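You operate a simulated robot arm through the tools that you are given. There is no shell and no other tool. Be economical: measure what you need, move in short steps, check, and stop when the job is done.

The job below is to be done with a simulated robot arm. You get a single attempt, and the scene is never put back.

TASK
Scrub the 10 mm screen clean in the cradle.
Fine: black clamp down while you scrub and up after; use the scrubbing brush and put it back; the other screen stays as it is. Set down upright: scrubbing brush. What is to be rubbed or washed off counts as gone when no trace of it is left.

The check looks at the end state, three seconds after you hand in, the way a careful person would. Anything else that was tipped, shoved, dropped, spilled or broken makes it a failure.

THE ROBOT
A 7-joint arm with a two-finger parallel gripper, fixed in place. Base frame: the origin is at the foot of the arm, x ahead of it, y to its left, z up; the work surface is at about z = 0.95. Lengths are in m, angles in degrees, forces in N, time in s.
With the tool pointing down near the work surface it reaches from about 0.34 to 0.78 m from the base axis. Its first joint turns from -166.0 to 166.0 degrees. Payload 3.91 kg.
Tool frame: the origin (TCP) lies between the finger pads and is the grasp point; the fingertips stand 0.03 m ahead of it; z points along the fingers, y is the line along which they close. Largest opening 0.11 m; finger width 0.02, thickness 0.01; the body of the gripper, 0.048 by 0.112 m, starts 0.055 m behind the TCP.
Orientation is that of the tool frame in the base frame, as [roll, pitch, yaw] about the fixed x, y, z axes, in that order (R = Rz(yaw) Ry(pitch) Rx(roll)). With the fingers straight down and closing along the base's y, the tool's x points along the base's -x, its y along +y and its z along -z.

THE INTERFACE
- The arm moves only by the tool step_arm. Its argument "plan" is a list of rows, each a list of 7 numbers: the gripper command, from -1 (shut) to 1 (fully open), values between in proportion, then the shift along the base's x, y, z in m, then the turn, a rotation vector about the base's x, y, z in degrees. In form: [[claw, dx, dy, dz, ax, ay, az], ...]. A call has 1 to 10 rows; each row shifts and turns the commanded pose from where the row before left it. Rows are played at 5 a second. More than 0.05 m and 8.6 degrees between two rows, or a gripper value outside its range, and nothing of the call is played. Where a pose cannot be reached the arm comes as near as it can. A force on the tool above 90 N (or 10 N above the force at the start of the call, whichever is more), or a blocked arm, ends the call early, and 0.2 s more pass. The fingers move at their own pace (about 0.153 m/s each) and stop on an object; they squeeze with about 22 N. The grip force told is the motor's: it shows also when the fingers shut on nothing. Time passes only in rows, and 0.2 s behind the last, so rows that do not move let the fingers close. The reply holds the time, the measured pose of the TCP, the force on the tool along the base axes, the opening and the grip force, in the units named above and with some noise, with the torque about the TCP (base axes, N m) and any sound that the robot's microphone picked up, and new pictures: "views" is both (left out), scene, wrist or none.
- Cameras (640 x 400 px; columns grow to the right, rows downward): "scene" is fixed at [0.0431, 0.6352, 1.7283]; the picture's right is [-0.61, -0.79, 0.00], its down [-0.55, 0.42, -0.72] and it looks along [0.57, -0.44, -0.69] (base axes); focal length 321 px, centre (320, 200). "wrist" rides on the gripper at [0.077, 0.007, -0.114] in the tool frame; the picture's right is [-0.09, 1.00, 0.00], its down [-0.80, -0.07, -0.59] and it looks along [-0.59, -0.05, 0.80] (tool axes); focal length 270 px, centre (320, 200). There is no depth. A picture from a camera that has moved, and an enlarged one, comes with that camera's place and axes in the base frame and with its lens. The place of the scene camera against the robot may be out by one fixed shift of up to 0.025 m in any direction.
- slide_trunk(by): slides the trunk up (or, below 0, down) by that many m; the arm rides with it, the base frame stays. It gives what a move gives, with no picture.
- enlarge(camera, box): a new picture of the part [left, top, right, bottom] of that camera's present view, enlarged. The clock stands still meanwhile.
- hand_in(): hands the job in; it is judged then, once.

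Go step by step. Nothing tells you positions but the pictures and the camera data: compare them with the known pose of the tool, close in by small moves and look again before you grip or let go. The budget is 120 turns and 200 pictures, counting those below and the enlarged ones. Unless the task says otherwise, let go and move clear before handing in.

The tools are called after "Request:" by a JSON object that holds its "method" and its "body". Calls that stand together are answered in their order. step_arm: Moves the arm, as the interface text tells. Its arguments: {"type":"object","properties":{"plan":{"type":"array"},"views":{"type":"string","enum":["both","scene","wrist","none"]}},"required":["plan"]} The other tools are called the same way: slide_trunk (by) slides the trunk up or down; enlarge (camera, box) takes an enlarged picture of a part of a camera's view; hand_in () hands the job in.

At the start:

```text
clock: 0.0
position: [0.4844, -0.052, 1.2591]
orientation: [179.9, 0.0, -179.9]
contact_force: [-0.2, 1.0, 0.1]
moment: [0.03, -0.01, 0.0]
finger_gap: 0.1099
gripper_force: 0.1
trunk travel left (down, up): [-0.575, 0.035]
```

scene: 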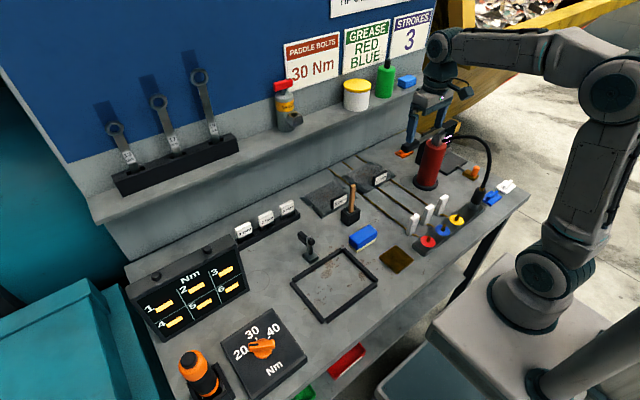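
wrist: 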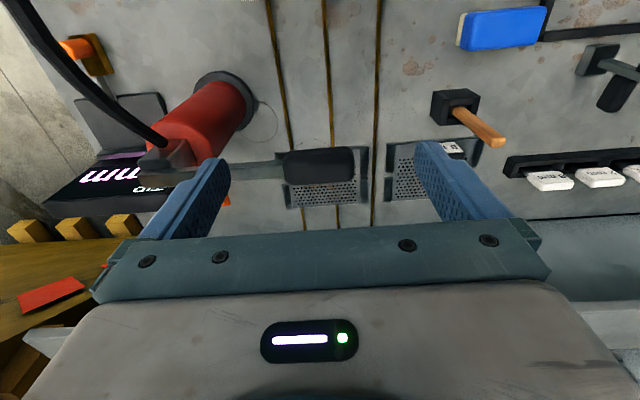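

The bench holds a cradle frame, a black clamp, two screens, a blue brush, and several other tools. I'll enlarge the important areas first.

Request:
{"method": "enlarge", "body": {"camera": "scene", "box": [280, 150, 440, 250]}}

Request:
{"method": "enlarge", "body": {"camera": "scene", "box": [270, 220, 430, 320]}}

Request:
{"method": "enlarge", "body": {"camera": "scene", "box": [380, 150, 540, 250]}}

Request:
{"method": "enlarge", "body": {"camera": "scene", "box": [220, 180, 340, 255]}}

```text
4.00 times, centred on (360, 200) of scene
camera zoom: at [0.0431, 0.6352, 1.7283], right [-0.61, -0.79, 0.0], down [-0.55, 0.42, -0.72], along [0.57, -0.44, -0.69], focal length 1283 px, centre (160, 200)
```

zoom: 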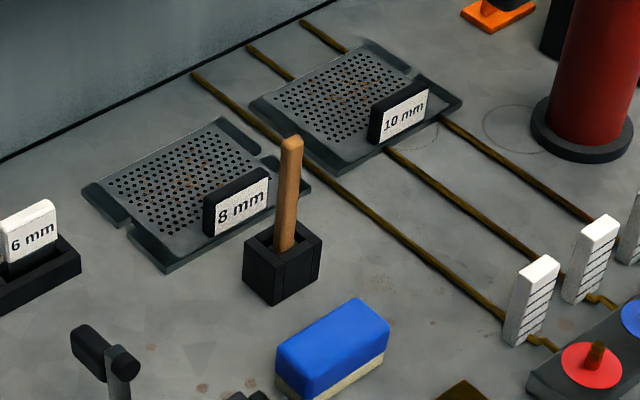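

```text
4.00 times, centred on (350, 270) of scene
camera zoom: at [0.0431, 0.6352, 1.7283], right [-0.61, -0.79, 0.0], down [-0.55, 0.42, -0.72], along [0.57, -0.44, -0.69], focal length 1283 px, centre (200, -80)
```

zoom: 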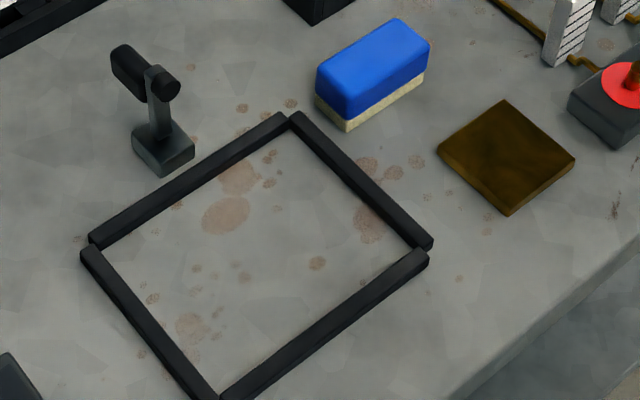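

```text
4.00 times, centred on (460, 200) of scene
camera zoom: at [0.0431, 0.6352, 1.7283], right [-0.61, -0.79, 0.0], down [-0.55, 0.42, -0.72], along [0.57, -0.44, -0.69], focal length 1283 px, centre (-240, 200)
```

zoom: 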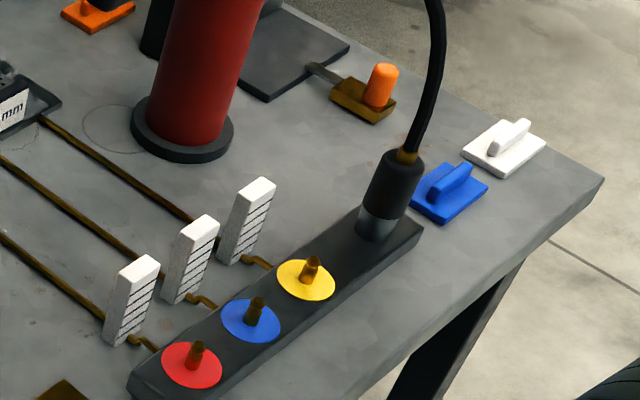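

```text
5.33 times, centred on (280, 218) of scene
camera zoom: at [0.0431, 0.6352, 1.7283], right [-0.61, -0.79, 0.0], down [-0.55, 0.42, -0.72], along [0.57, -0.44, -0.69], focal length 1711 px, centre (533, 107)
```

zoom: 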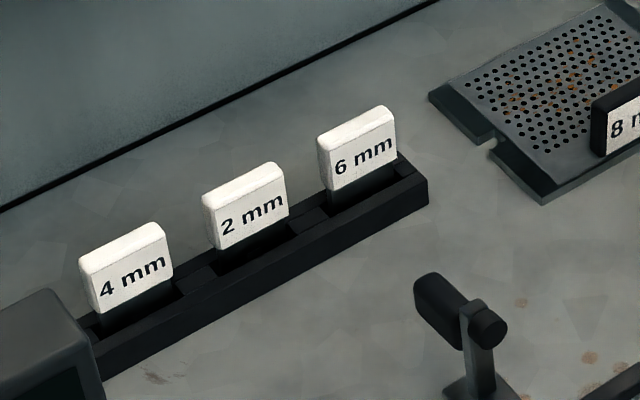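

The layout is now clear: cradle at about x .33–.48, y .21–.40, with the clamp just behind it, and the 10 mm screen near (.68, -.09). I'll move the wrist camera over the cradle and clamp for a close look.

Request:
{"method": "step_arm", "body": {"plan": [[1, -0.01, 0.045, 0, 0, 0, 0], [1, -0.01, 0.045, 0, 0, 0, 0], [1, -0.01, 0.045, 0, 0, 0, 0], [1, -0.01, 0.045, 0, 0, 0, 0], [1, -0.01, 0.045, 0, 0, 0, 0], [1, -0.01, 0.045, 0, 0, 0, 0], [1, -0.01, 0.045, 0, 0, 0, 0], [1, -0.01, 0.02, 0, 0, 0, 0]]}}

```text
clock: 1.8
position: [0.402, 0.2861, 1.2573]
orientation: [-179.9, 0.0, -179.9]
contact_force: [-0.2, 0.2, -0.1]
moment: [0.0, -0.01, 0.01]
finger_gap: 0.1099
gripper_force: 0.1
trunk travel left (down, up): [-0.575, 0.035]
camera wrist: at [0.3253, 0.2939, 1.3708], right [0.09, 1.0, 0.0], down [0.8, -0.07, 0.59], along [0.59, -0.05, -0.8], focal length 270 px, centre (320, 200)
```

scene: 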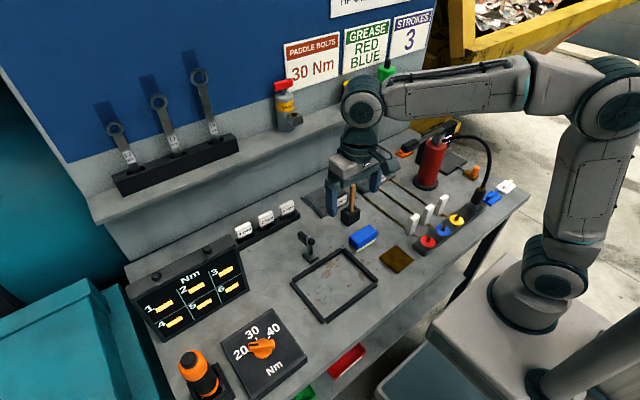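
wrist: 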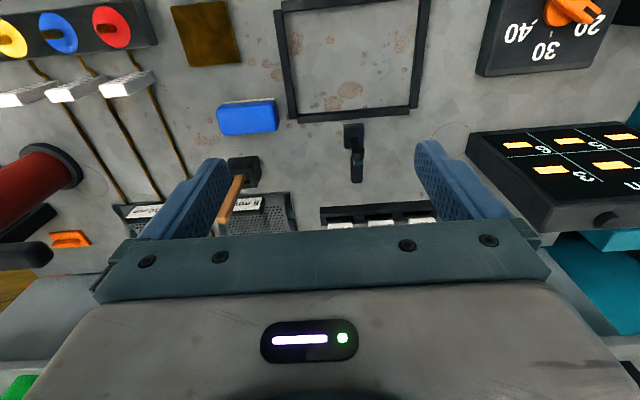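

The wrist picture has far at the bottom. I'll enlarge the clamp and the brush candidates.

Request:
{"method": "enlarge", "body": {"camera": "wrist", "box": [270, 90, 430, 190]}}

Request:
{"method": "enlarge", "body": {"camera": "wrist", "box": [160, 0, 320, 100]}}

Request:
{"method": "enlarge", "body": {"camera": "wrist", "box": [180, 90, 300, 165]}}

Request:
{"method": "enlarge", "body": {"camera": "scene", "box": [290, 220, 330, 270]}}

```text
4.00 times, centred on (350, 140) of wrist
camera zoom: at [0.3253, 0.2939, 1.3708], right [0.09, 1.0, 0.0], down [0.8, -0.07, 0.59], along [0.59, -0.05, -0.8], focal length 1081 px, centre (200, 440)
```

zoom: 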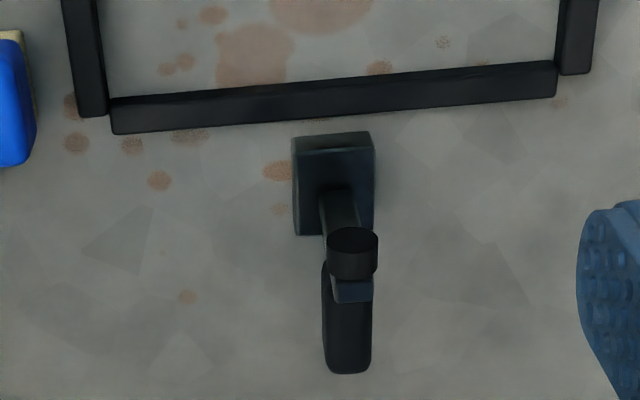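

```text
4.00 times, centred on (240, 50) of wrist
camera zoom: at [0.3253, 0.2939, 1.3708], right [0.09, 1.0, 0.0], down [0.8, -0.07, 0.59], along [0.59, -0.05, -0.8], focal length 1081 px, centre (640, 800)
```

zoom: 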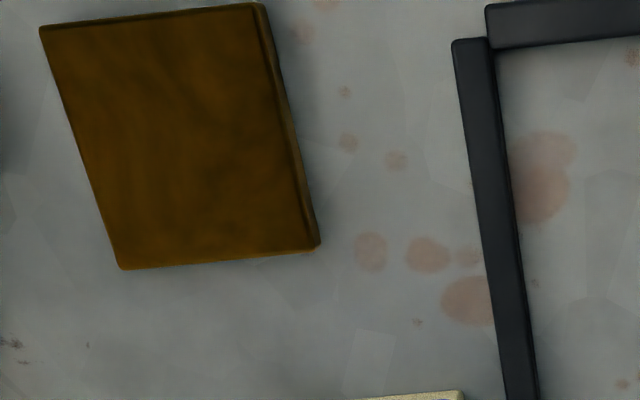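

```text
5.33 times, centred on (240, 128) of wrist
camera zoom: at [0.3253, 0.2939, 1.3708], right [0.09, 1.0, 0.0], down [0.8, -0.07, 0.59], along [0.59, -0.05, -0.8], focal length 1442 px, centre (747, 587)
```

zoom: 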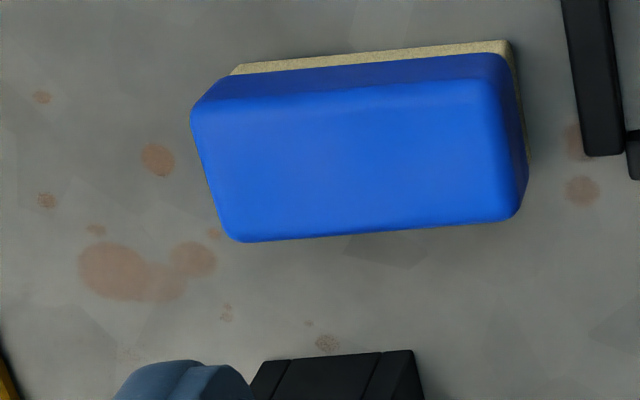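

```text
8.00 times, centred on (310, 245) of scene
camera zoom: at [0.0431, 0.6352, 1.7283], right [-0.61, -0.79, 0.0], down [-0.55, 0.42, -0.72], along [0.57, -0.44, -0.69], focal length 2566 px, centre (400, -160)
```

zoom: 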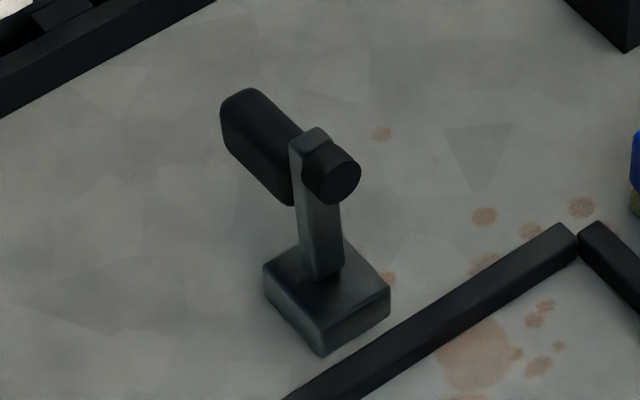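

The clamp is a post hinged at its base with a pad facing the cradle and a handle pointing back; it's currently up. Next I'll look closely at the blue block and the wooden-handled thing.

Request:
{"method": "step_arm", "body": {"plan": [[1, 0.0, -0.045, -0.02, 0, 0, 0], [1, 0.0, -0.045, -0.02, 0, 0, 0], [1, 0, -0.045, -0.02, 0, 0, 0], [1, 0, -0.045, -0.02, 0, 0, 0]], "views": "wrist"}}

```text
clock: 2.8
position: [0.403, 0.1035, 1.1761]
orientation: [-180.0, 0.0, 179.9]
contact_force: [0.3, -0.2, 0.3]
moment: [0.02, 0.0, -0.02]
finger_gap: 0.1099
gripper_force: 0.0
trunk travel left (down, up): [-0.575, 0.035]
camera wrist: at [0.3267, 0.1115, 1.289], right [0.09, 1.0, 0.0], down [0.8, -0.07, 0.59], along [0.59, -0.05, -0.8], focal length 270 px, centre (320, 200)
```

wrist: 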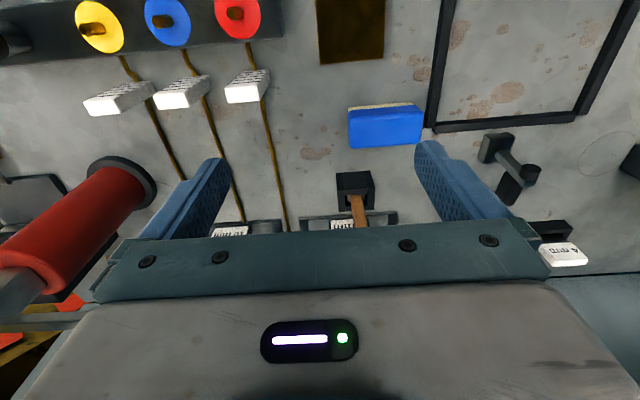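

Request:
{"method": "enlarge", "body": {"camera": "wrist", "box": [280, 90, 440, 230]}}

Request:
{"method": "enlarge", "body": {"camera": "scene", "box": [330, 175, 390, 255]}}

Request:
{"method": "enlarge", "body": {"camera": "scene", "box": [450, 130, 530, 210]}}

```text
2.86 times, centred on (360, 160) of wrist
camera zoom: at [0.3267, 0.1115, 1.289], right [0.09, 1.0, 0.0], down [0.8, -0.07, 0.59], along [0.59, -0.05, -0.8], focal length 772 px, centre (206, 314)
```

zoom: 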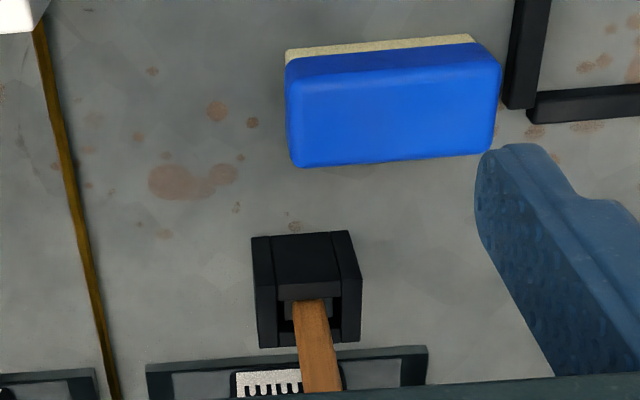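

```text
5.00 times, centred on (360, 215) of scene
camera zoom: at [0.0431, 0.6352, 1.7283], right [-0.61, -0.79, 0.0], down [-0.55, 0.42, -0.72], along [0.57, -0.44, -0.69], focal length 1604 px, centre (120, 125)
```

zoom: 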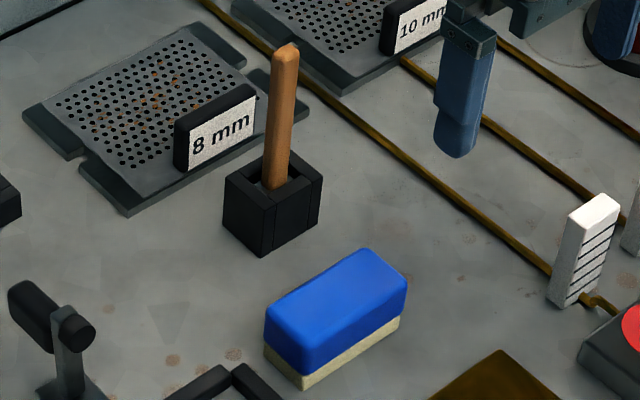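

```text
5.00 times, centred on (490, 170) of scene
camera zoom: at [0.0431, 0.6352, 1.7283], right [-0.61, -0.79, 0.0], down [-0.55, 0.42, -0.72], along [0.57, -0.44, -0.69], focal length 1604 px, centre (-530, 350)
```

zoom: 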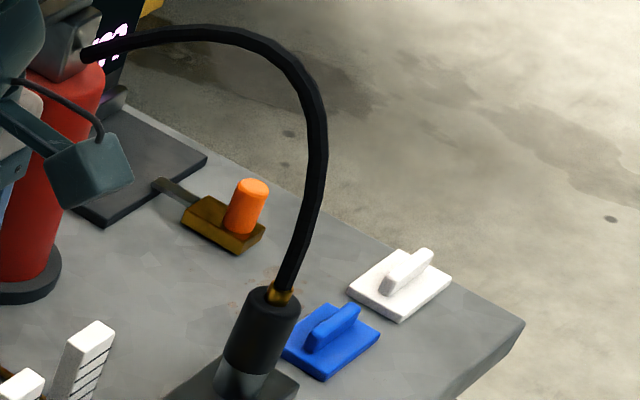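

The wooden handle stands in an open-topped pot (a likely brush holder); the blue block resembles a sponge or brush. I'll look down into the pot from above.

Request:
{"method": "step_arm", "body": {"plan": [[1, 0.03, 0.0, 0.04, 0, 0, 0], [1, 0.045, 0.0, 0.02, 0, 0, 0], [1, 0.045, 0, 0, 0, 0, 0], [1, 0.045, 0, 0, 0, 0, 0]], "views": "wrist"}}

Request:
{"method": "enlarge", "body": {"camera": "wrist", "box": [260, 0, 440, 120]}}

```text
clock: 3.8
position: [0.5714, 0.1017, 1.2383]
orientation: [-179.9, -0.1, -179.9]
contact_force: [0.3, 0.0, -0.4]
moment: [0.01, 0.01, 0.01]
finger_gap: 0.11
gripper_force: 0.0
trunk travel left (down, up): [-0.575, 0.035]
camera wrist: at [0.4951, 0.1101, 1.3515], right [0.09, 1.0, 0.0], down [0.8, -0.07, 0.59], along [0.59, -0.05, -0.8], focal length 270 px, centre (320, 200)
```

wrist: 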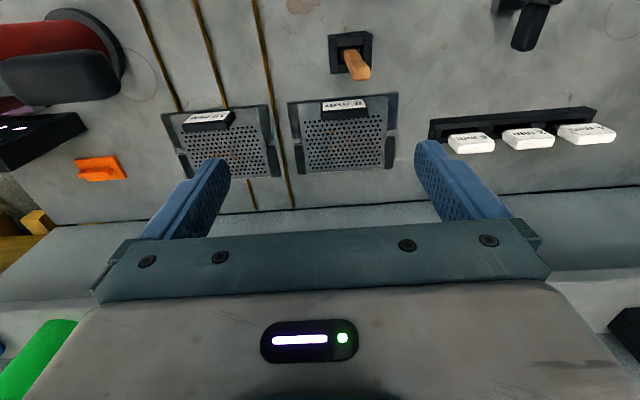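

```text
3.33 times, centred on (350, 60) of wrist
camera zoom: at [0.4951, 0.1101, 1.3515], right [0.09, 1.0, 0.0], down [0.8, -0.07, 0.59], along [0.59, -0.05, -0.8], focal length 901 px, centre (220, 667)
```

zoom: 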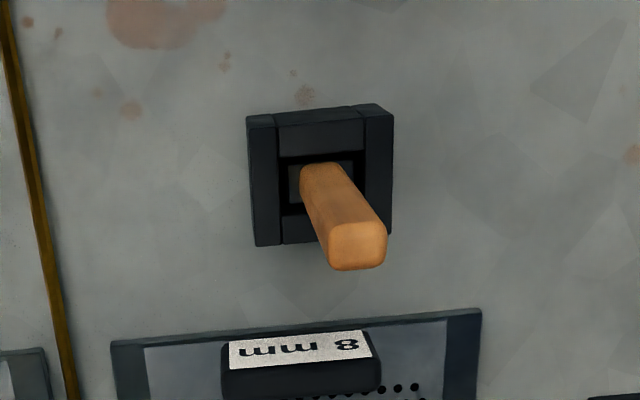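

The grey head inside the pot fits a brush on a wooden handle. Next I'll turn the gripper 90° so it closes along x and place it above the 10 mm screen's tag handle.

Request:
{"method": "step_arm", "body": {"plan": [[1, 0.004, -0.016, 0, 0, 0, -8.5], [1, 0.004, -0.016, 0, 0, 0, -8.5], [1, 0.004, -0.016, 0, 0, 0, -8.5], [1, 0.004, -0.016, 0, 0, 0, -8.5], [1, 0.004, -0.016, 0, 0, 0, -8.5], [1, 0.004, -0.016, 0, 0, 0, -8.5], [1, 0.004, -0.016, 0, 0, 0, -8.5], [1, 0.004, -0.016, 0, 0, 0, -8.5], [1, 0.004, -0.016, 0, 0, 0, -8.5], [1, 0.004, -0.016, 0, 0, 0, -8.5]], "views": "none"}}

Request:
{"method": "step_arm", "body": {"plan": [[1, 0, 0, -0.03, 0, 0, -5.0], [1, 0, 0, -0.01, 0, 0, 0]], "views": "both"}}

```text
clock: 6.0
position: [0.6093, -0.0584, 1.24]
orientation: [180.0, -0.1, 94.7]
contact_force: [-0.8, -0.2, 0.3]
moment: [0.03, 0.04, -0.03]
finger_gap: 0.1099
gripper_force: 0.0
trunk travel left (down, up): [-0.575, 0.035]
```

```text
clock: 6.6
position: [0.6087, -0.0576, 1.199]
orientation: [-180.0, -0.1, 90.0]
contact_force: [0.1, 0.2, 0.5]
moment: [0.0, -0.02, 0.01]
finger_gap: 0.11
gripper_force: 0.1
trunk travel left (down, up): [-0.575, 0.035]
camera wrist: at [0.6159, 0.0218, 1.3115], right [1.0, -0.09, 0.0], down [-0.07, -0.8, 0.59], along [-0.05, -0.59, -0.8], focal length 270 px, centre (320, 200)
```

scene: 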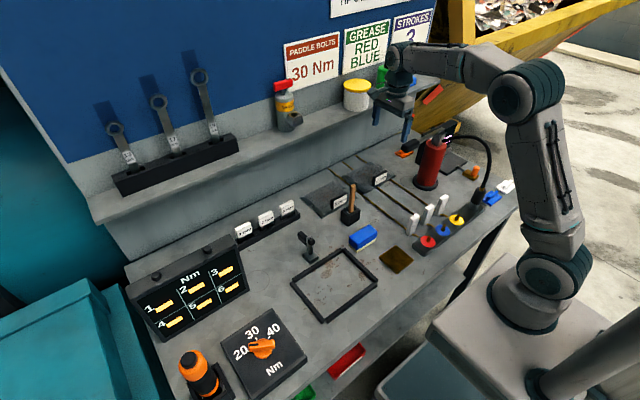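
wrist: 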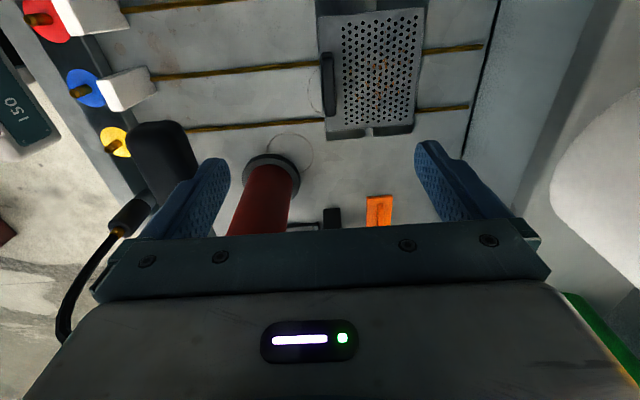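

The handle sits at about (.619, -.055), long along y. I'll align over it and lower most of the way, then look again.

Request:
{"method": "step_arm", "body": {"plan": [[0.2, 0.01, 0.002, -0.04, 0, 0, 0], [0.2, 0, 0, -0.04, 0, 0, 0], [0.2, 0, 0, -0.04, 0, 0, 0], [0.2, 0, 0, -0.03, 0, 0, 0]], "views": "both"}}

Request:
{"method": "enlarge", "body": {"camera": "wrist", "box": [220, 60, 440, 220]}}

Request:
{"method": "enlarge", "body": {"camera": "scene", "box": [330, 130, 430, 200]}}

```text
clock: 7.6
position: [0.6189, -0.0553, 1.0505]
orientation: [180.0, 0.1, 90.0]
contact_force: [-0.5, -0.5, 0.1]
moment: [-0.01, 0.04, 0.02]
finger_gap: 0.0661
gripper_force: 0.1
trunk travel left (down, up): [-0.575, 0.035]
camera wrist: at [0.6268, 0.0235, 1.1622], right [1.0, -0.09, 0.0], down [-0.07, -0.8, 0.59], along [-0.05, -0.59, -0.8], focal length 270 px, centre (320, 200)
```

scene: 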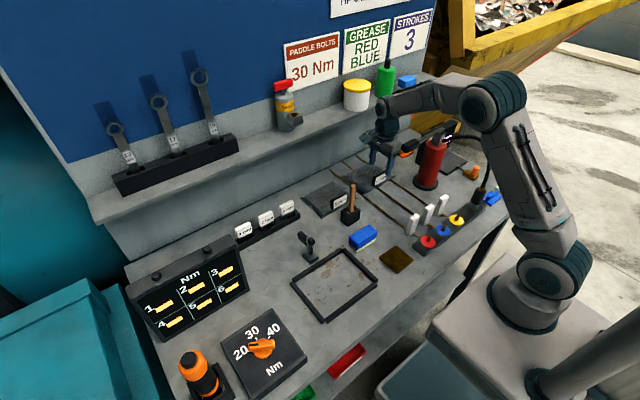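
wrist: 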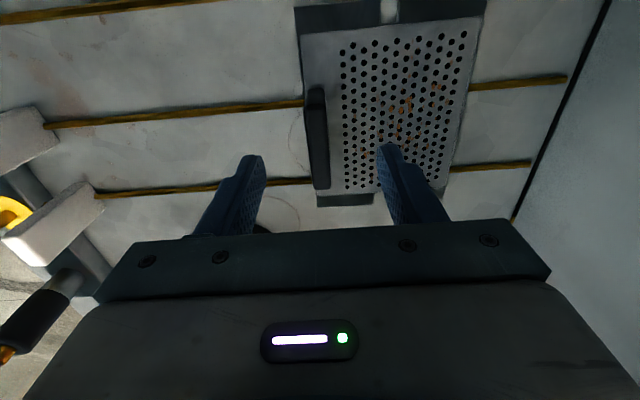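

```text
2.50 times, centred on (330, 140) of wrist
camera zoom: at [0.6268, 0.0235, 1.1622], right [1.0, -0.09, 0.0], down [-0.07, -0.8, 0.59], along [-0.05, -0.59, -0.8], focal length 676 px, centre (295, 350)
```

zoom: 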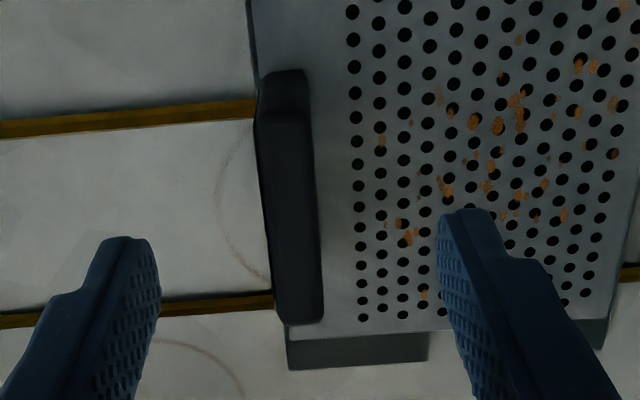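

```text
5.71 times, centred on (380, 165) of scene
camera zoom: at [0.0431, 0.6352, 1.7283], right [-0.61, -0.79, 0.0], down [-0.55, 0.42, -0.72], along [0.57, -0.44, -0.69], focal length 1833 px, centre (-23, 400)
```

zoom: 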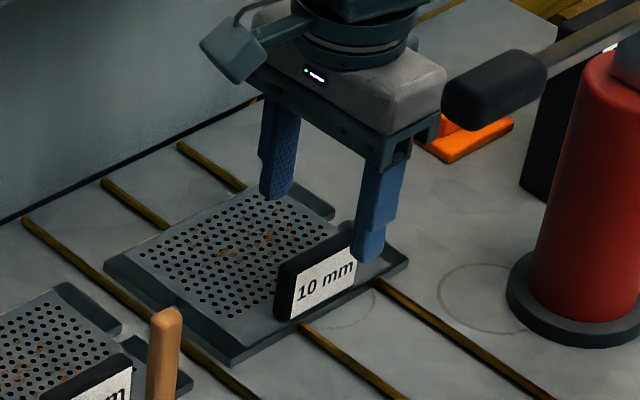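

Alignment looks good. I'll lower to just above the plate and close on the handle.

Request:
{"method": "step_arm", "body": {"plan": [[0.2, 0.001, 0.002, -0.03, 0, 0, 0], [0.2, 0, 0, -0.02, 0, 0, 0], [0.2, 0, 0, 0, 0, 0, 0]], "views": "both"}}

Request:
{"method": "enlarge", "body": {"camera": "scene", "box": [330, 130, 430, 200]}}

```text
clock: 8.4
position: [0.6198, -0.0521, 0.999]
orientation: [-180.0, 0.0, 90.0]
contact_force: [-0.4, 0.1, 0.1]
moment: [0.0, 0.01, -0.01]
finger_gap: 0.0663
gripper_force: 0.1
trunk travel left (down, up): [-0.575, 0.035]
camera wrist: at [0.6262, 0.0262, 1.1113], right [1.0, -0.09, 0.0], down [-0.07, -0.8, 0.59], along [-0.05, -0.59, -0.8], focal length 270 px, centre (320, 200)
```

scene: 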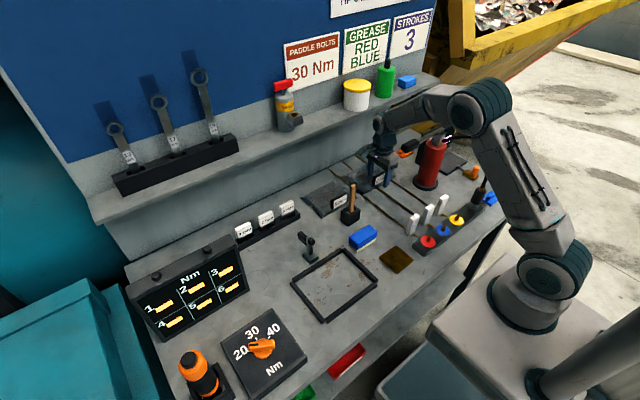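
wrist: 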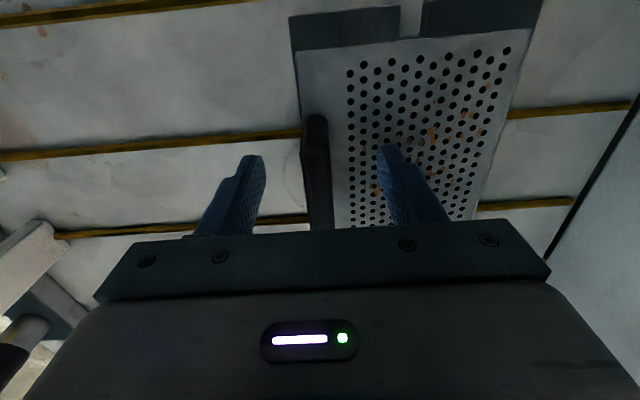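

```text
5.71 times, centred on (380, 165) of scene
camera zoom: at [0.0431, 0.6352, 1.7283], right [-0.61, -0.79, 0.0], down [-0.55, 0.42, -0.72], along [0.57, -0.44, -0.69], focal length 1833 px, centre (-23, 400)
```

zoom: 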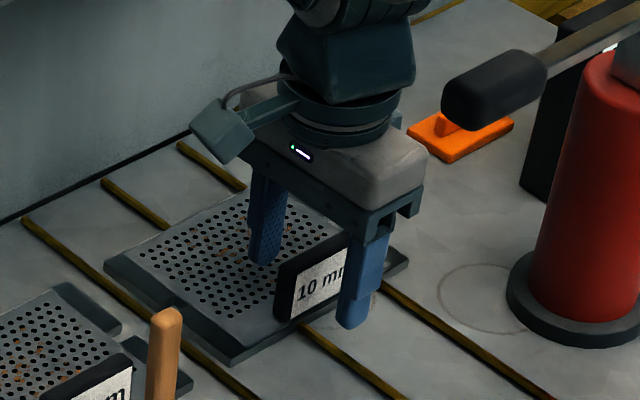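

Accounting for perspective, the fingers are centred on the handle. I'll close.

Request:
{"method": "step_arm", "body": {"plan": [[-1, 0, 0, 0, 0, 0, 0], [-1, 0, 0, 0, 0, 0, 0], [-1, 0, 0, 0, 0, 0, 0]], "views": "none"}}

Request:
{"method": "step_arm", "body": {"plan": [[-1, 0, 0, 0.02, 0, 0, 0], [-1, 0, 0, 0.03, 0, 0, 0], [-1, 0, 0, 0.03, 0, 0, 0]], "views": "both"}}

Request:
{"method": "enlarge", "body": {"camera": "scene", "box": [320, 130, 440, 205]}}

```text
clock: 9.2
position: [0.6199, -0.0518, 0.9986]
orientation: [-179.9, 0.0, 90.0]
contact_force: [-0.5, -0.3, 0.4]
moment: [0.05, 0.0, 0.02]
finger_gap: 0.0137
gripper_force: 22.0
trunk travel left (down, up): [-0.575, 0.035]
```

```text
clock: 10.0
position: [0.6196, -0.0532, 1.079]
orientation: [179.9, 0.0, 90.0]
contact_force: [0.3, -0.6, -3.0]
moment: [0.02, 0.11, -0.02]
finger_gap: 0.0139
gripper_force: 22.4
trunk travel left (down, up): [-0.575, 0.035]
camera wrist: at [0.6263, 0.0261, 1.1915], right [1.0, -0.09, 0.0], down [-0.07, -0.8, 0.59], along [-0.05, -0.59, -0.8], focal length 270 px, centre (320, 200)
```

scene: 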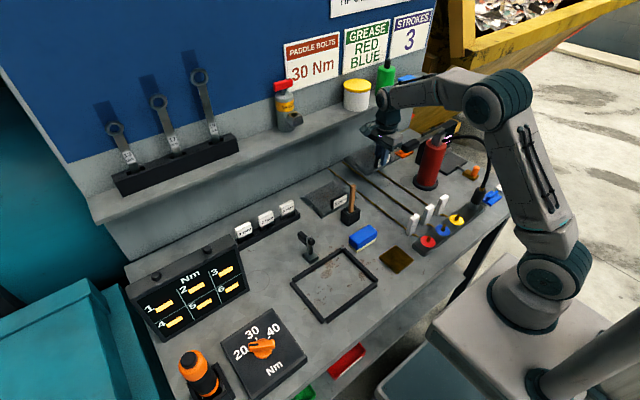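
wrist: 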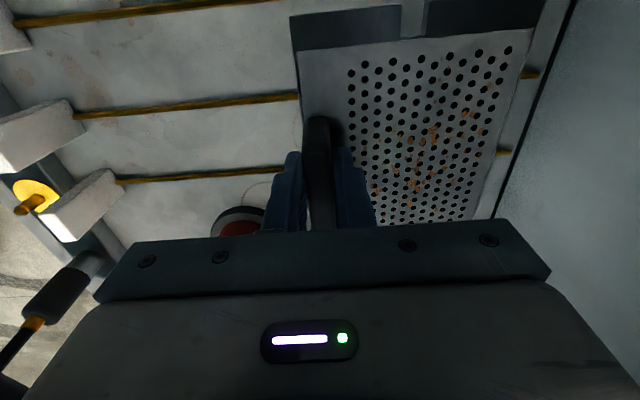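

```text
5.33 times, centred on (380, 168) of scene
camera zoom: at [0.0431, 0.6352, 1.7283], right [-0.61, -0.79, 0.0], down [-0.55, 0.42, -0.72], along [0.57, -0.44, -0.69], focal length 1711 px, centre (0, 373)
```

zoom: 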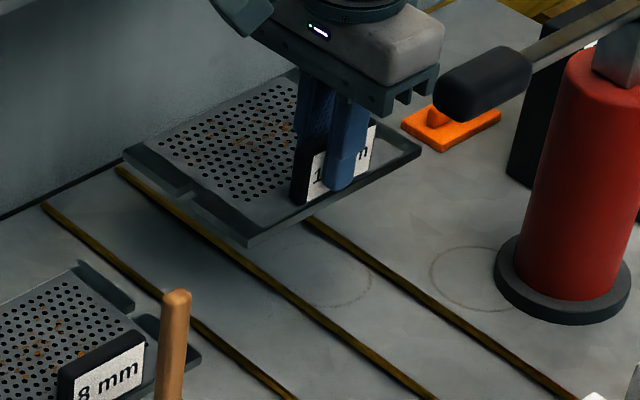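

The screen is lifted level (front edge at TCP x−.007, spans y ±.079 about −.004). I'll raise it, bring it over toward the cradle side and measure the cradle with the wrist camera on the way.

Request:
{"method": "step_arm", "body": {"plan": [[-1, -0.01, 0, 0.04, 0, 0, 0], [-1, -0.02, 0, 0.04, 0, 0, 0], [-1, -0.02, 0, 0.04, 0, 0, 0], [-1, -0.02, 0.0, 0.02, 0, 0, 0]], "views": "none"}}

Request:
{"method": "step_arm", "body": {"plan": [[-1, 0, 0.045, 0, 0, 0, 0], [-1, 0, 0.045, 0, 0, 0, 0], [-1, 0, 0.045, 0, 0, 0, 0], [-1, 0, 0.045, 0, 0, 0, 0], [-1, 0, 0.045, 0, 0, 0, 0], [-1, 0, 0.045, 0, 0, 0, 0], [-1, 0, 0.045, 0, 0, 0, 0], [-1, 0, 0.045, 0, 0, 0, 0], [-1, 0, 0.045, 0, 0, 0, 0], [-1, 0, 0.045, 0, 0, 0, 0]], "views": "both"}}

```text
clock: 11.0
position: [0.5501, -0.054, 1.2189]
orientation: [-179.9, -0.1, 90.1]
contact_force: [-0.4, -0.1, -2.8]
moment: [0.03, 0.08, 0.02]
finger_gap: 0.0139
gripper_force: 21.8
trunk travel left (down, up): [-0.575, 0.035]
```

```text
clock: 13.2
position: [0.5514, 0.3991, 1.2181]
orientation: [179.9, 0.1, 90.1]
contact_force: [-0.5, 0.2, -1.9]
moment: [0.0, 0.13, 0.0]
finger_gap: 0.0137
gripper_force: 21.9
trunk travel left (down, up): [-0.575, 0.035]
camera wrist: at [0.5583, 0.4774, 1.3306], right [1.0, -0.09, 0.0], down [-0.07, -0.8, 0.6], along [-0.05, -0.59, -0.8], focal length 270 px, centre (320, 200)
```

scene: 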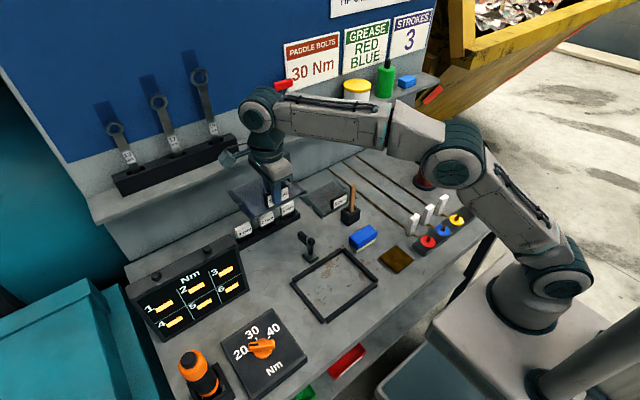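
wrist: 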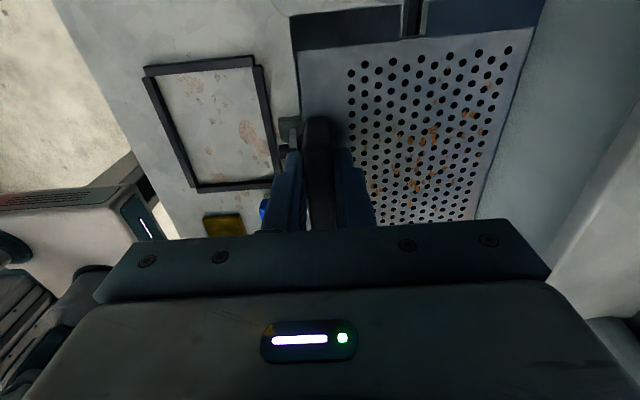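

Request:
{"method": "enlarge", "body": {"camera": "wrist", "box": [130, 40, 310, 200]}}

Request:
{"method": "enlarge", "body": {"camera": "scene", "box": [280, 225, 400, 335]}}

```text
2.50 times, centred on (220, 120) of wrist
camera zoom: at [0.5583, 0.4774, 1.3306], right [1.0, -0.09, 0.0], down [-0.07, -0.8, 0.6], along [-0.05, -0.59, -0.8], focal length 676 px, centre (570, 400)
```

zoom: 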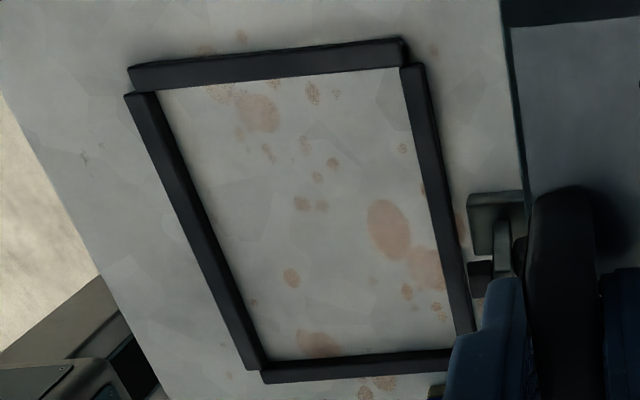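

```text
3.64 times, centred on (340, 280) of scene
camera zoom: at [0.0431, 0.6352, 1.7283], right [-0.61, -0.79, 0.0], down [-0.55, 0.42, -0.72], along [0.57, -0.44, -0.69], focal length 1166 px, centre (247, -91)
```

zoom: 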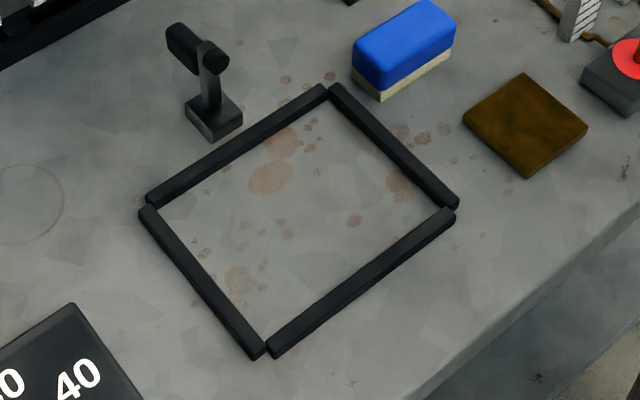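

Cradle interior is about x .335–.465, y .248–.4165, so there's roughly 3–5 mm clearance. I'll bring the screen over its centre and hover for a check.

Request:
{"method": "step_arm", "body": {"plan": [[-1, -0.042, -0.0125, 0, 0, 0, 0], [-1, -0.042, -0.0125, 0, 0, 0, 0], [-1, -0.042, -0.0125, 0, 0, 0, 0], [-1, -0.042, -0.0125, 0, 0, 0, 0], [-1, -0.041, -0.0125, -0.03, 0, 0, 0], [-1, 0, 0, -0.04, 0, 0, 0], [-1, 0, 0, -0.04, 0, 0, 0], [-1, 0, 0, -0.04, 0, 0, 0], [-1, 0, 0, -0.03, 0, 0, 0], [-1, 0, 0, 0, 0, 0, 0]], "views": "both"}}

Request:
{"method": "enlarge", "body": {"camera": "scene", "box": [280, 225, 400, 335]}}

Request:
{"method": "enlarge", "body": {"camera": "wrist", "box": [270, 0, 560, 230]}}

```text
refused: row 5 steps farther than a row can; nothing moved
```

```text
3.64 times, centred on (340, 280) of scene
camera zoom: at [0.0431, 0.6352, 1.7283], right [-0.61, -0.79, 0.0], down [-0.55, 0.42, -0.72], along [0.57, -0.44, -0.69], focal length 1166 px, centre (247, -91)
```

zoom: 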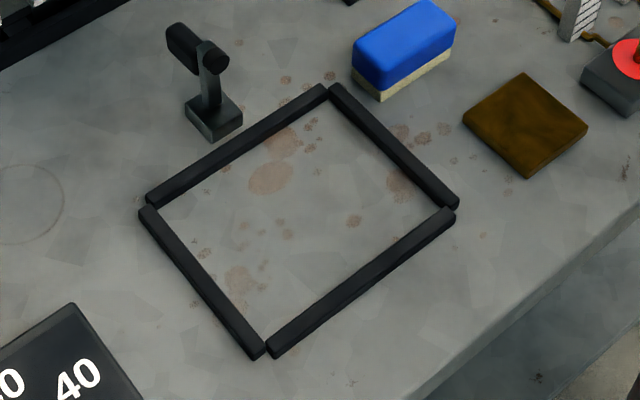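

```text
1.74 times, centred on (415, 115) of wrist
camera zoom: at [0.5583, 0.4774, 1.3306], right [1.0, -0.09, 0.0], down [-0.07, -0.8, 0.6], along [-0.05, -0.59, -0.8], focal length 470 px, centre (155, 348)
```

zoom: 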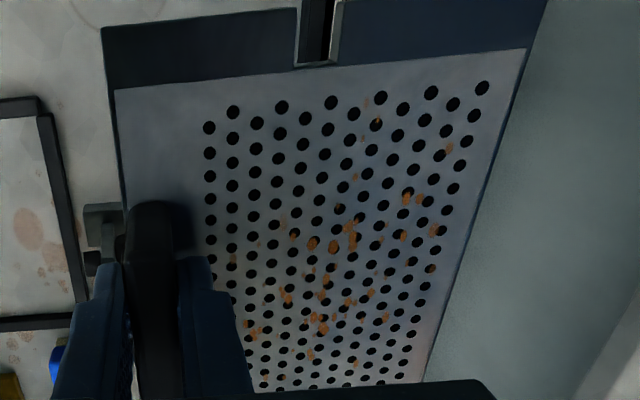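

One row was slightly too long; I'll resend with smaller steps.

Request:
{"method": "step_arm", "body": {"plan": [[-1, -0.042, -0.0125, 0, 0, 0, 0], [-1, -0.042, -0.0125, 0, 0, 0, 0], [-1, -0.042, -0.0125, 0, 0, 0, 0], [-1, -0.042, -0.0125, 0, 0, 0, 0], [-1, -0.038, -0.0125, -0.02, 0, 0, 0], [-1, 0, 0, -0.04, 0, 0, 0], [-1, 0, 0, -0.04, 0, 0, 0], [-1, 0, 0, -0.04, 0, 0, 0], [-1, 0, 0, -0.045, 0, 0, 0], [-1, 0, 0, 0, 0, 0, 0]], "views": "both"}}

Request:
{"method": "enlarge", "body": {"camera": "scene", "box": [280, 225, 400, 335]}}

Request:
{"method": "enlarge", "body": {"camera": "wrist", "box": [270, 0, 560, 230]}}

```text
clock: 15.4
position: [0.3441, 0.3364, 1.0341]
orientation: [-180.0, 0.0, 90.0]
contact_force: [-0.1, 0.8, -2.2]
moment: [0.03, 0.11, -0.02]
finger_gap: 0.0138
gripper_force: 22.2
trunk travel left (down, up): [-0.575, 0.035]
camera wrist: at [0.3495, 0.4144, 1.1473], right [1.0, -0.09, 0.0], down [-0.07, -0.8, 0.59], along [-0.05, -0.59, -0.8], focal length 270 px, centre (320, 200)
```

scene: 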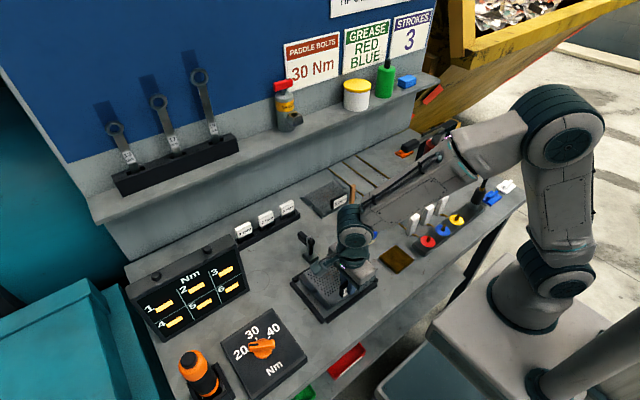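
wrist: 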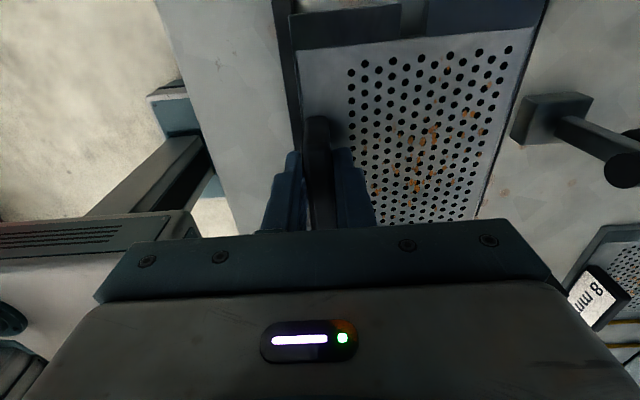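

```text
3.64 times, centred on (340, 280) of scene
camera zoom: at [0.0431, 0.6352, 1.7283], right [-0.61, -0.79, 0.0], down [-0.55, 0.42, -0.72], along [0.57, -0.44, -0.69], focal length 1166 px, centre (247, -91)
```

zoom: 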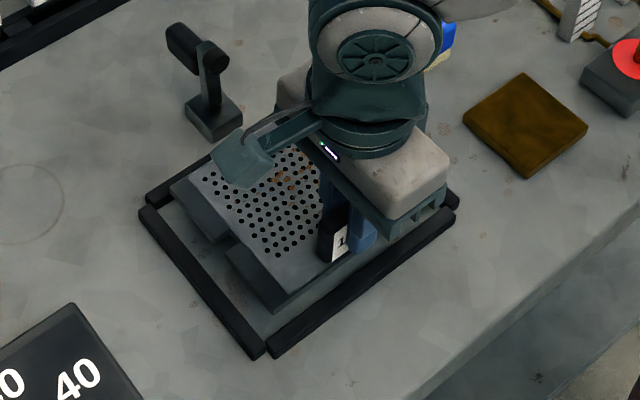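

```text
1.74 times, centred on (415, 115) of wrist
camera zoom: at [0.3495, 0.4144, 1.1473], right [1.0, -0.09, 0.0], down [-0.07, -0.8, 0.59], along [-0.05, -0.59, -0.8], focal length 470 px, centre (155, 348)
```

zoom: 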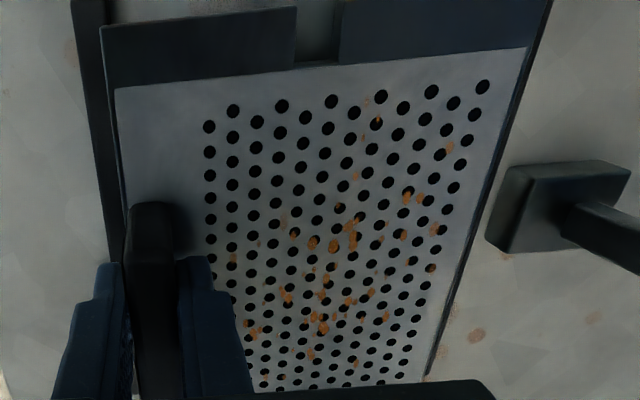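

The screen appears nearly centred; I'll nudge +y 2 mm and lower to just above the bars for a second check.

Request:
{"method": "step_arm", "body": {"plan": [[-1, 0.0005, 0.002, -0.007, 0, 0, 0], [-1, 0, 0, -0.006, 0, 0, 0], [-1, 0, 0, 0, 0, 0, 0]], "views": "wrist"}}

Request:
{"method": "enlarge", "body": {"camera": "scene", "box": [285, 265, 345, 325]}}

Request:
{"method": "enlarge", "body": {"camera": "scene", "box": [340, 245, 400, 305]}}

```text
clock: 16.2
position: [0.3431, 0.3379, 1.0209]
orientation: [-179.9, 0.0, 90.0]
contact_force: [0.0, 0.4, -2.3]
moment: [0.0, 0.1, 0.0]
finger_gap: 0.0138
gripper_force: 21.4
trunk travel left (down, up): [-0.575, 0.035]
camera wrist: at [0.3511, 0.4168, 1.1333], right [1.0, -0.09, 0.0], down [-0.07, -0.8, 0.59], along [-0.05, -0.59, -0.8], focal length 270 px, centre (320, 200)
```

wrist: 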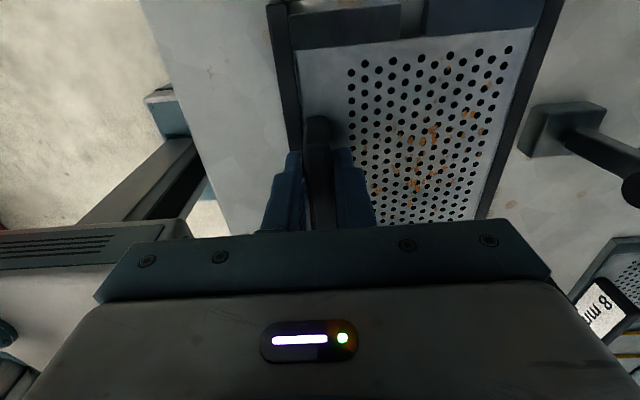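

```text
6.67 times, centred on (315, 295) of scene
camera zoom: at [0.0431, 0.6352, 1.7283], right [-0.61, -0.79, 0.0], down [-0.55, 0.42, -0.72], along [0.57, -0.44, -0.69], focal length 2138 px, centre (353, -433)
```

zoom: 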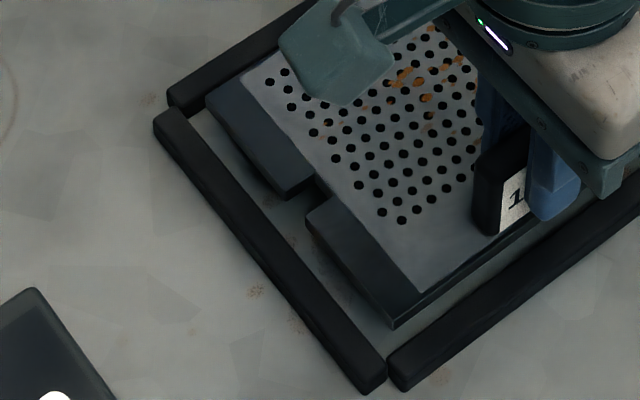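

```text
6.67 times, centred on (370, 275) of scene
camera zoom: at [0.0431, 0.6352, 1.7283], right [-0.61, -0.79, 0.0], down [-0.55, 0.42, -0.72], along [0.57, -0.44, -0.69], focal length 2138 px, centre (-13, -300)
```

zoom: 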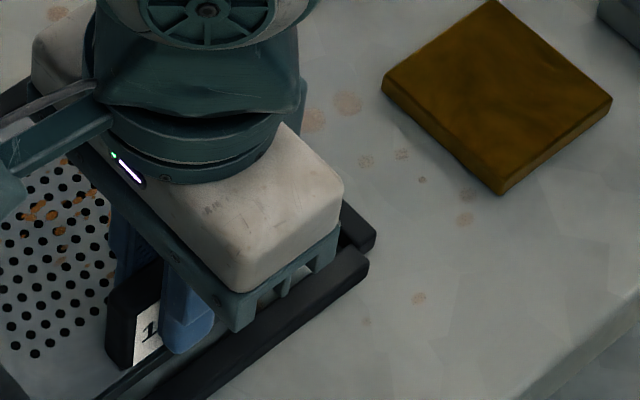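

Both views say the screen should shift about +4 mm in x; y is centred. I'll shift and lower in small steps, watching the force.

Request:
{"method": "step_arm", "body": {"plan": [[-1, 0.0045, 0, 0, 0, 0, 0], [-1, 0, 0, -0.006, 0, 0, 0], [-1, 0, 0, -0.006, 0, 0, 0], [-1, 0, 0, -0.006, 0, 0, 0], [-1, 0, 0, -0.003, 0, 0, 0]], "views": "wrist"}}

Request:
{"method": "enlarge", "body": {"camera": "scene", "box": [285, 265, 345, 325]}}

```text
clock: 17.4
position: [0.3495, 0.3386, 0.9998]
orientation: [179.9, 0.0, 90.0]
contact_force: [-0.4, 0.4, -2.9]
moment: [0.02, 0.07, 0.01]
finger_gap: 0.0137
gripper_force: 21.7
trunk travel left (down, up): [-0.575, 0.035]
camera wrist: at [0.3561, 0.4163, 1.1125], right [1.0, -0.09, 0.0], down [-0.07, -0.8, 0.6], along [-0.05, -0.59, -0.8], focal length 270 px, centre (320, 200)
```

wrist: 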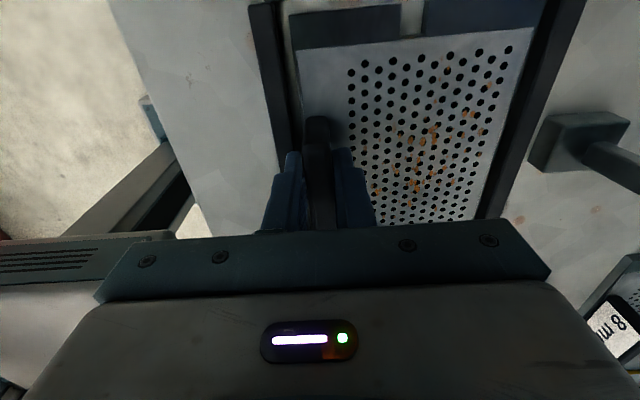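

```text
6.67 times, centred on (315, 295) of scene
camera zoom: at [0.0431, 0.6352, 1.7283], right [-0.61, -0.79, 0.0], down [-0.55, 0.42, -0.72], along [0.57, -0.44, -0.69], focal length 2138 px, centre (353, -433)
```

zoom: 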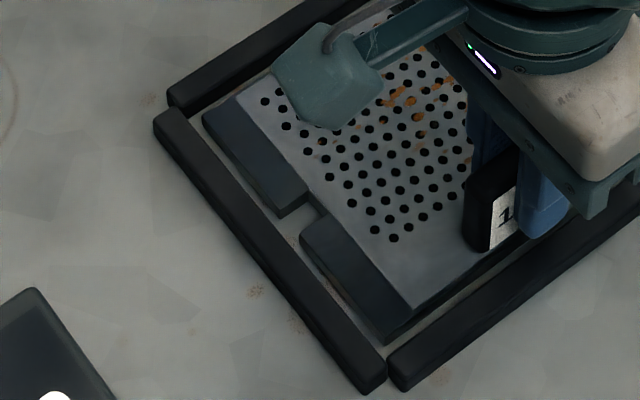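

The screen is inside the frame, a millimetre off the table. I'll set it down, release and rise.

Request:
{"method": "step_arm", "body": {"plan": [[-1, 0, 0, -0.0015, 0, 0, 0], [-1, 0, 0, 0, 0, 0, 0], [-0.4, 0, 0, 0, 0, 0, 0], [-0.2, 0, 0, 0, 0, 0, 0], [-0.2, 0, 0, 0.03, 0, 0, 0], [-0.2, 0, 0, 0.04, 0, 0, 0], [-0.2, 0, 0, 0.04, 0, 0, 0], [-0.2, 0, 0, 0.04, 0, 0, 0], [-0.2, -0.02, 0, 0.03, 0, 0, 0]], "views": "both"}}

Request:
{"method": "enlarge", "body": {"camera": "scene", "box": [280, 225, 400, 335]}}

```text
clock: 19.4
position: [0.3321, 0.3369, 1.1783]
orientation: [-179.9, 0.1, 90.0]
contact_force: [-0.3, -1.2, -0.3]
moment: [-0.01, -0.03, 0.01]
finger_gap: 0.0443
gripper_force: 0.0
trunk travel left (down, up): [-0.575, 0.035]
camera wrist: at [0.3376, 0.416, 1.291], right [1.0, -0.09, 0.0], down [-0.07, -0.8, 0.59], along [-0.05, -0.59, -0.8], focal length 270 px, centre (320, 200)
```

scene: 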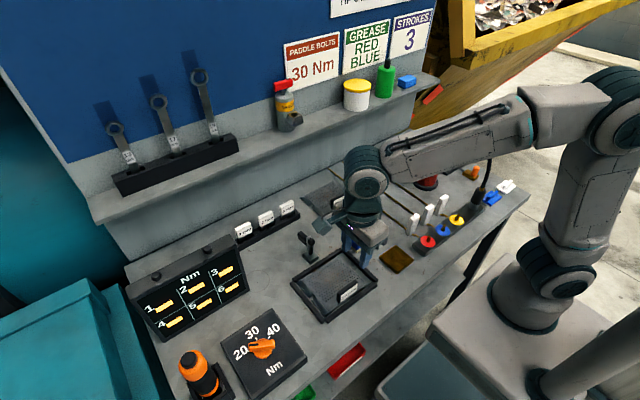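
wrist: 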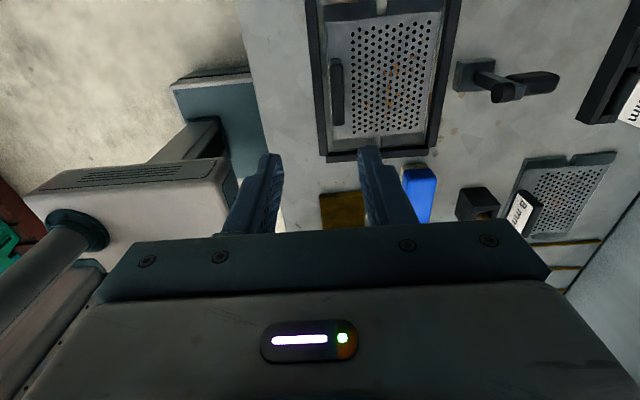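

```text
3.64 times, centred on (340, 280) of scene
camera zoom: at [0.0431, 0.6352, 1.7283], right [-0.61, -0.79, 0.0], down [-0.55, 0.42, -0.72], along [0.57, -0.44, -0.69], focal length 1166 px, centre (247, -91)
```

zoom: 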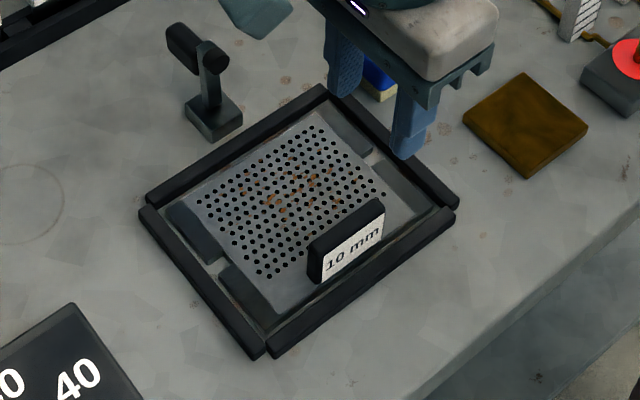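

The screen sits flat inside the cradle. Now I'll inspect the clamp closely.

Request:
{"method": "enlarge", "body": {"camera": "wrist", "box": [430, 40, 580, 130]}}

Request:
{"method": "enlarge", "body": {"camera": "scene", "box": [285, 225, 345, 265]}}

```text
4.27 times, centred on (505, 85) of wrist
camera zoom: at [0.3376, 0.416, 1.291], right [1.0, -0.09, 0.0], down [-0.07, -0.8, 0.59], along [-0.05, -0.59, -0.8], focal length 1153 px, centre (-469, 691)
```

zoom: 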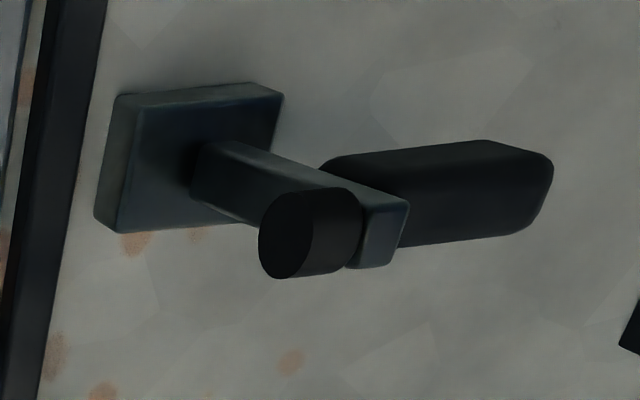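

```text
10.00 times, centred on (315, 245) of scene
camera zoom: at [0.0431, 0.6352, 1.7283], right [-0.61, -0.79, 0.0], down [-0.55, 0.42, -0.72], along [0.57, -0.44, -0.69], focal length 3208 px, centre (370, -250)
```

zoom: 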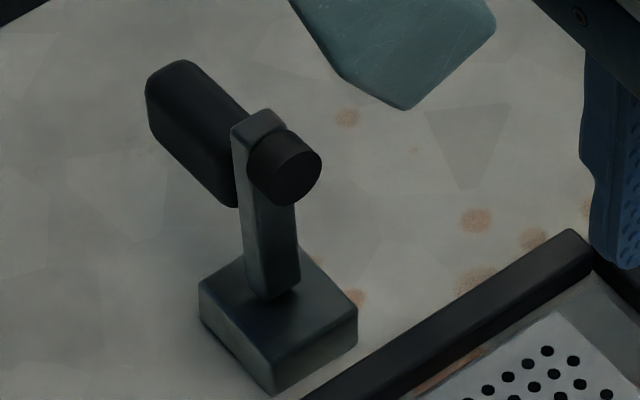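

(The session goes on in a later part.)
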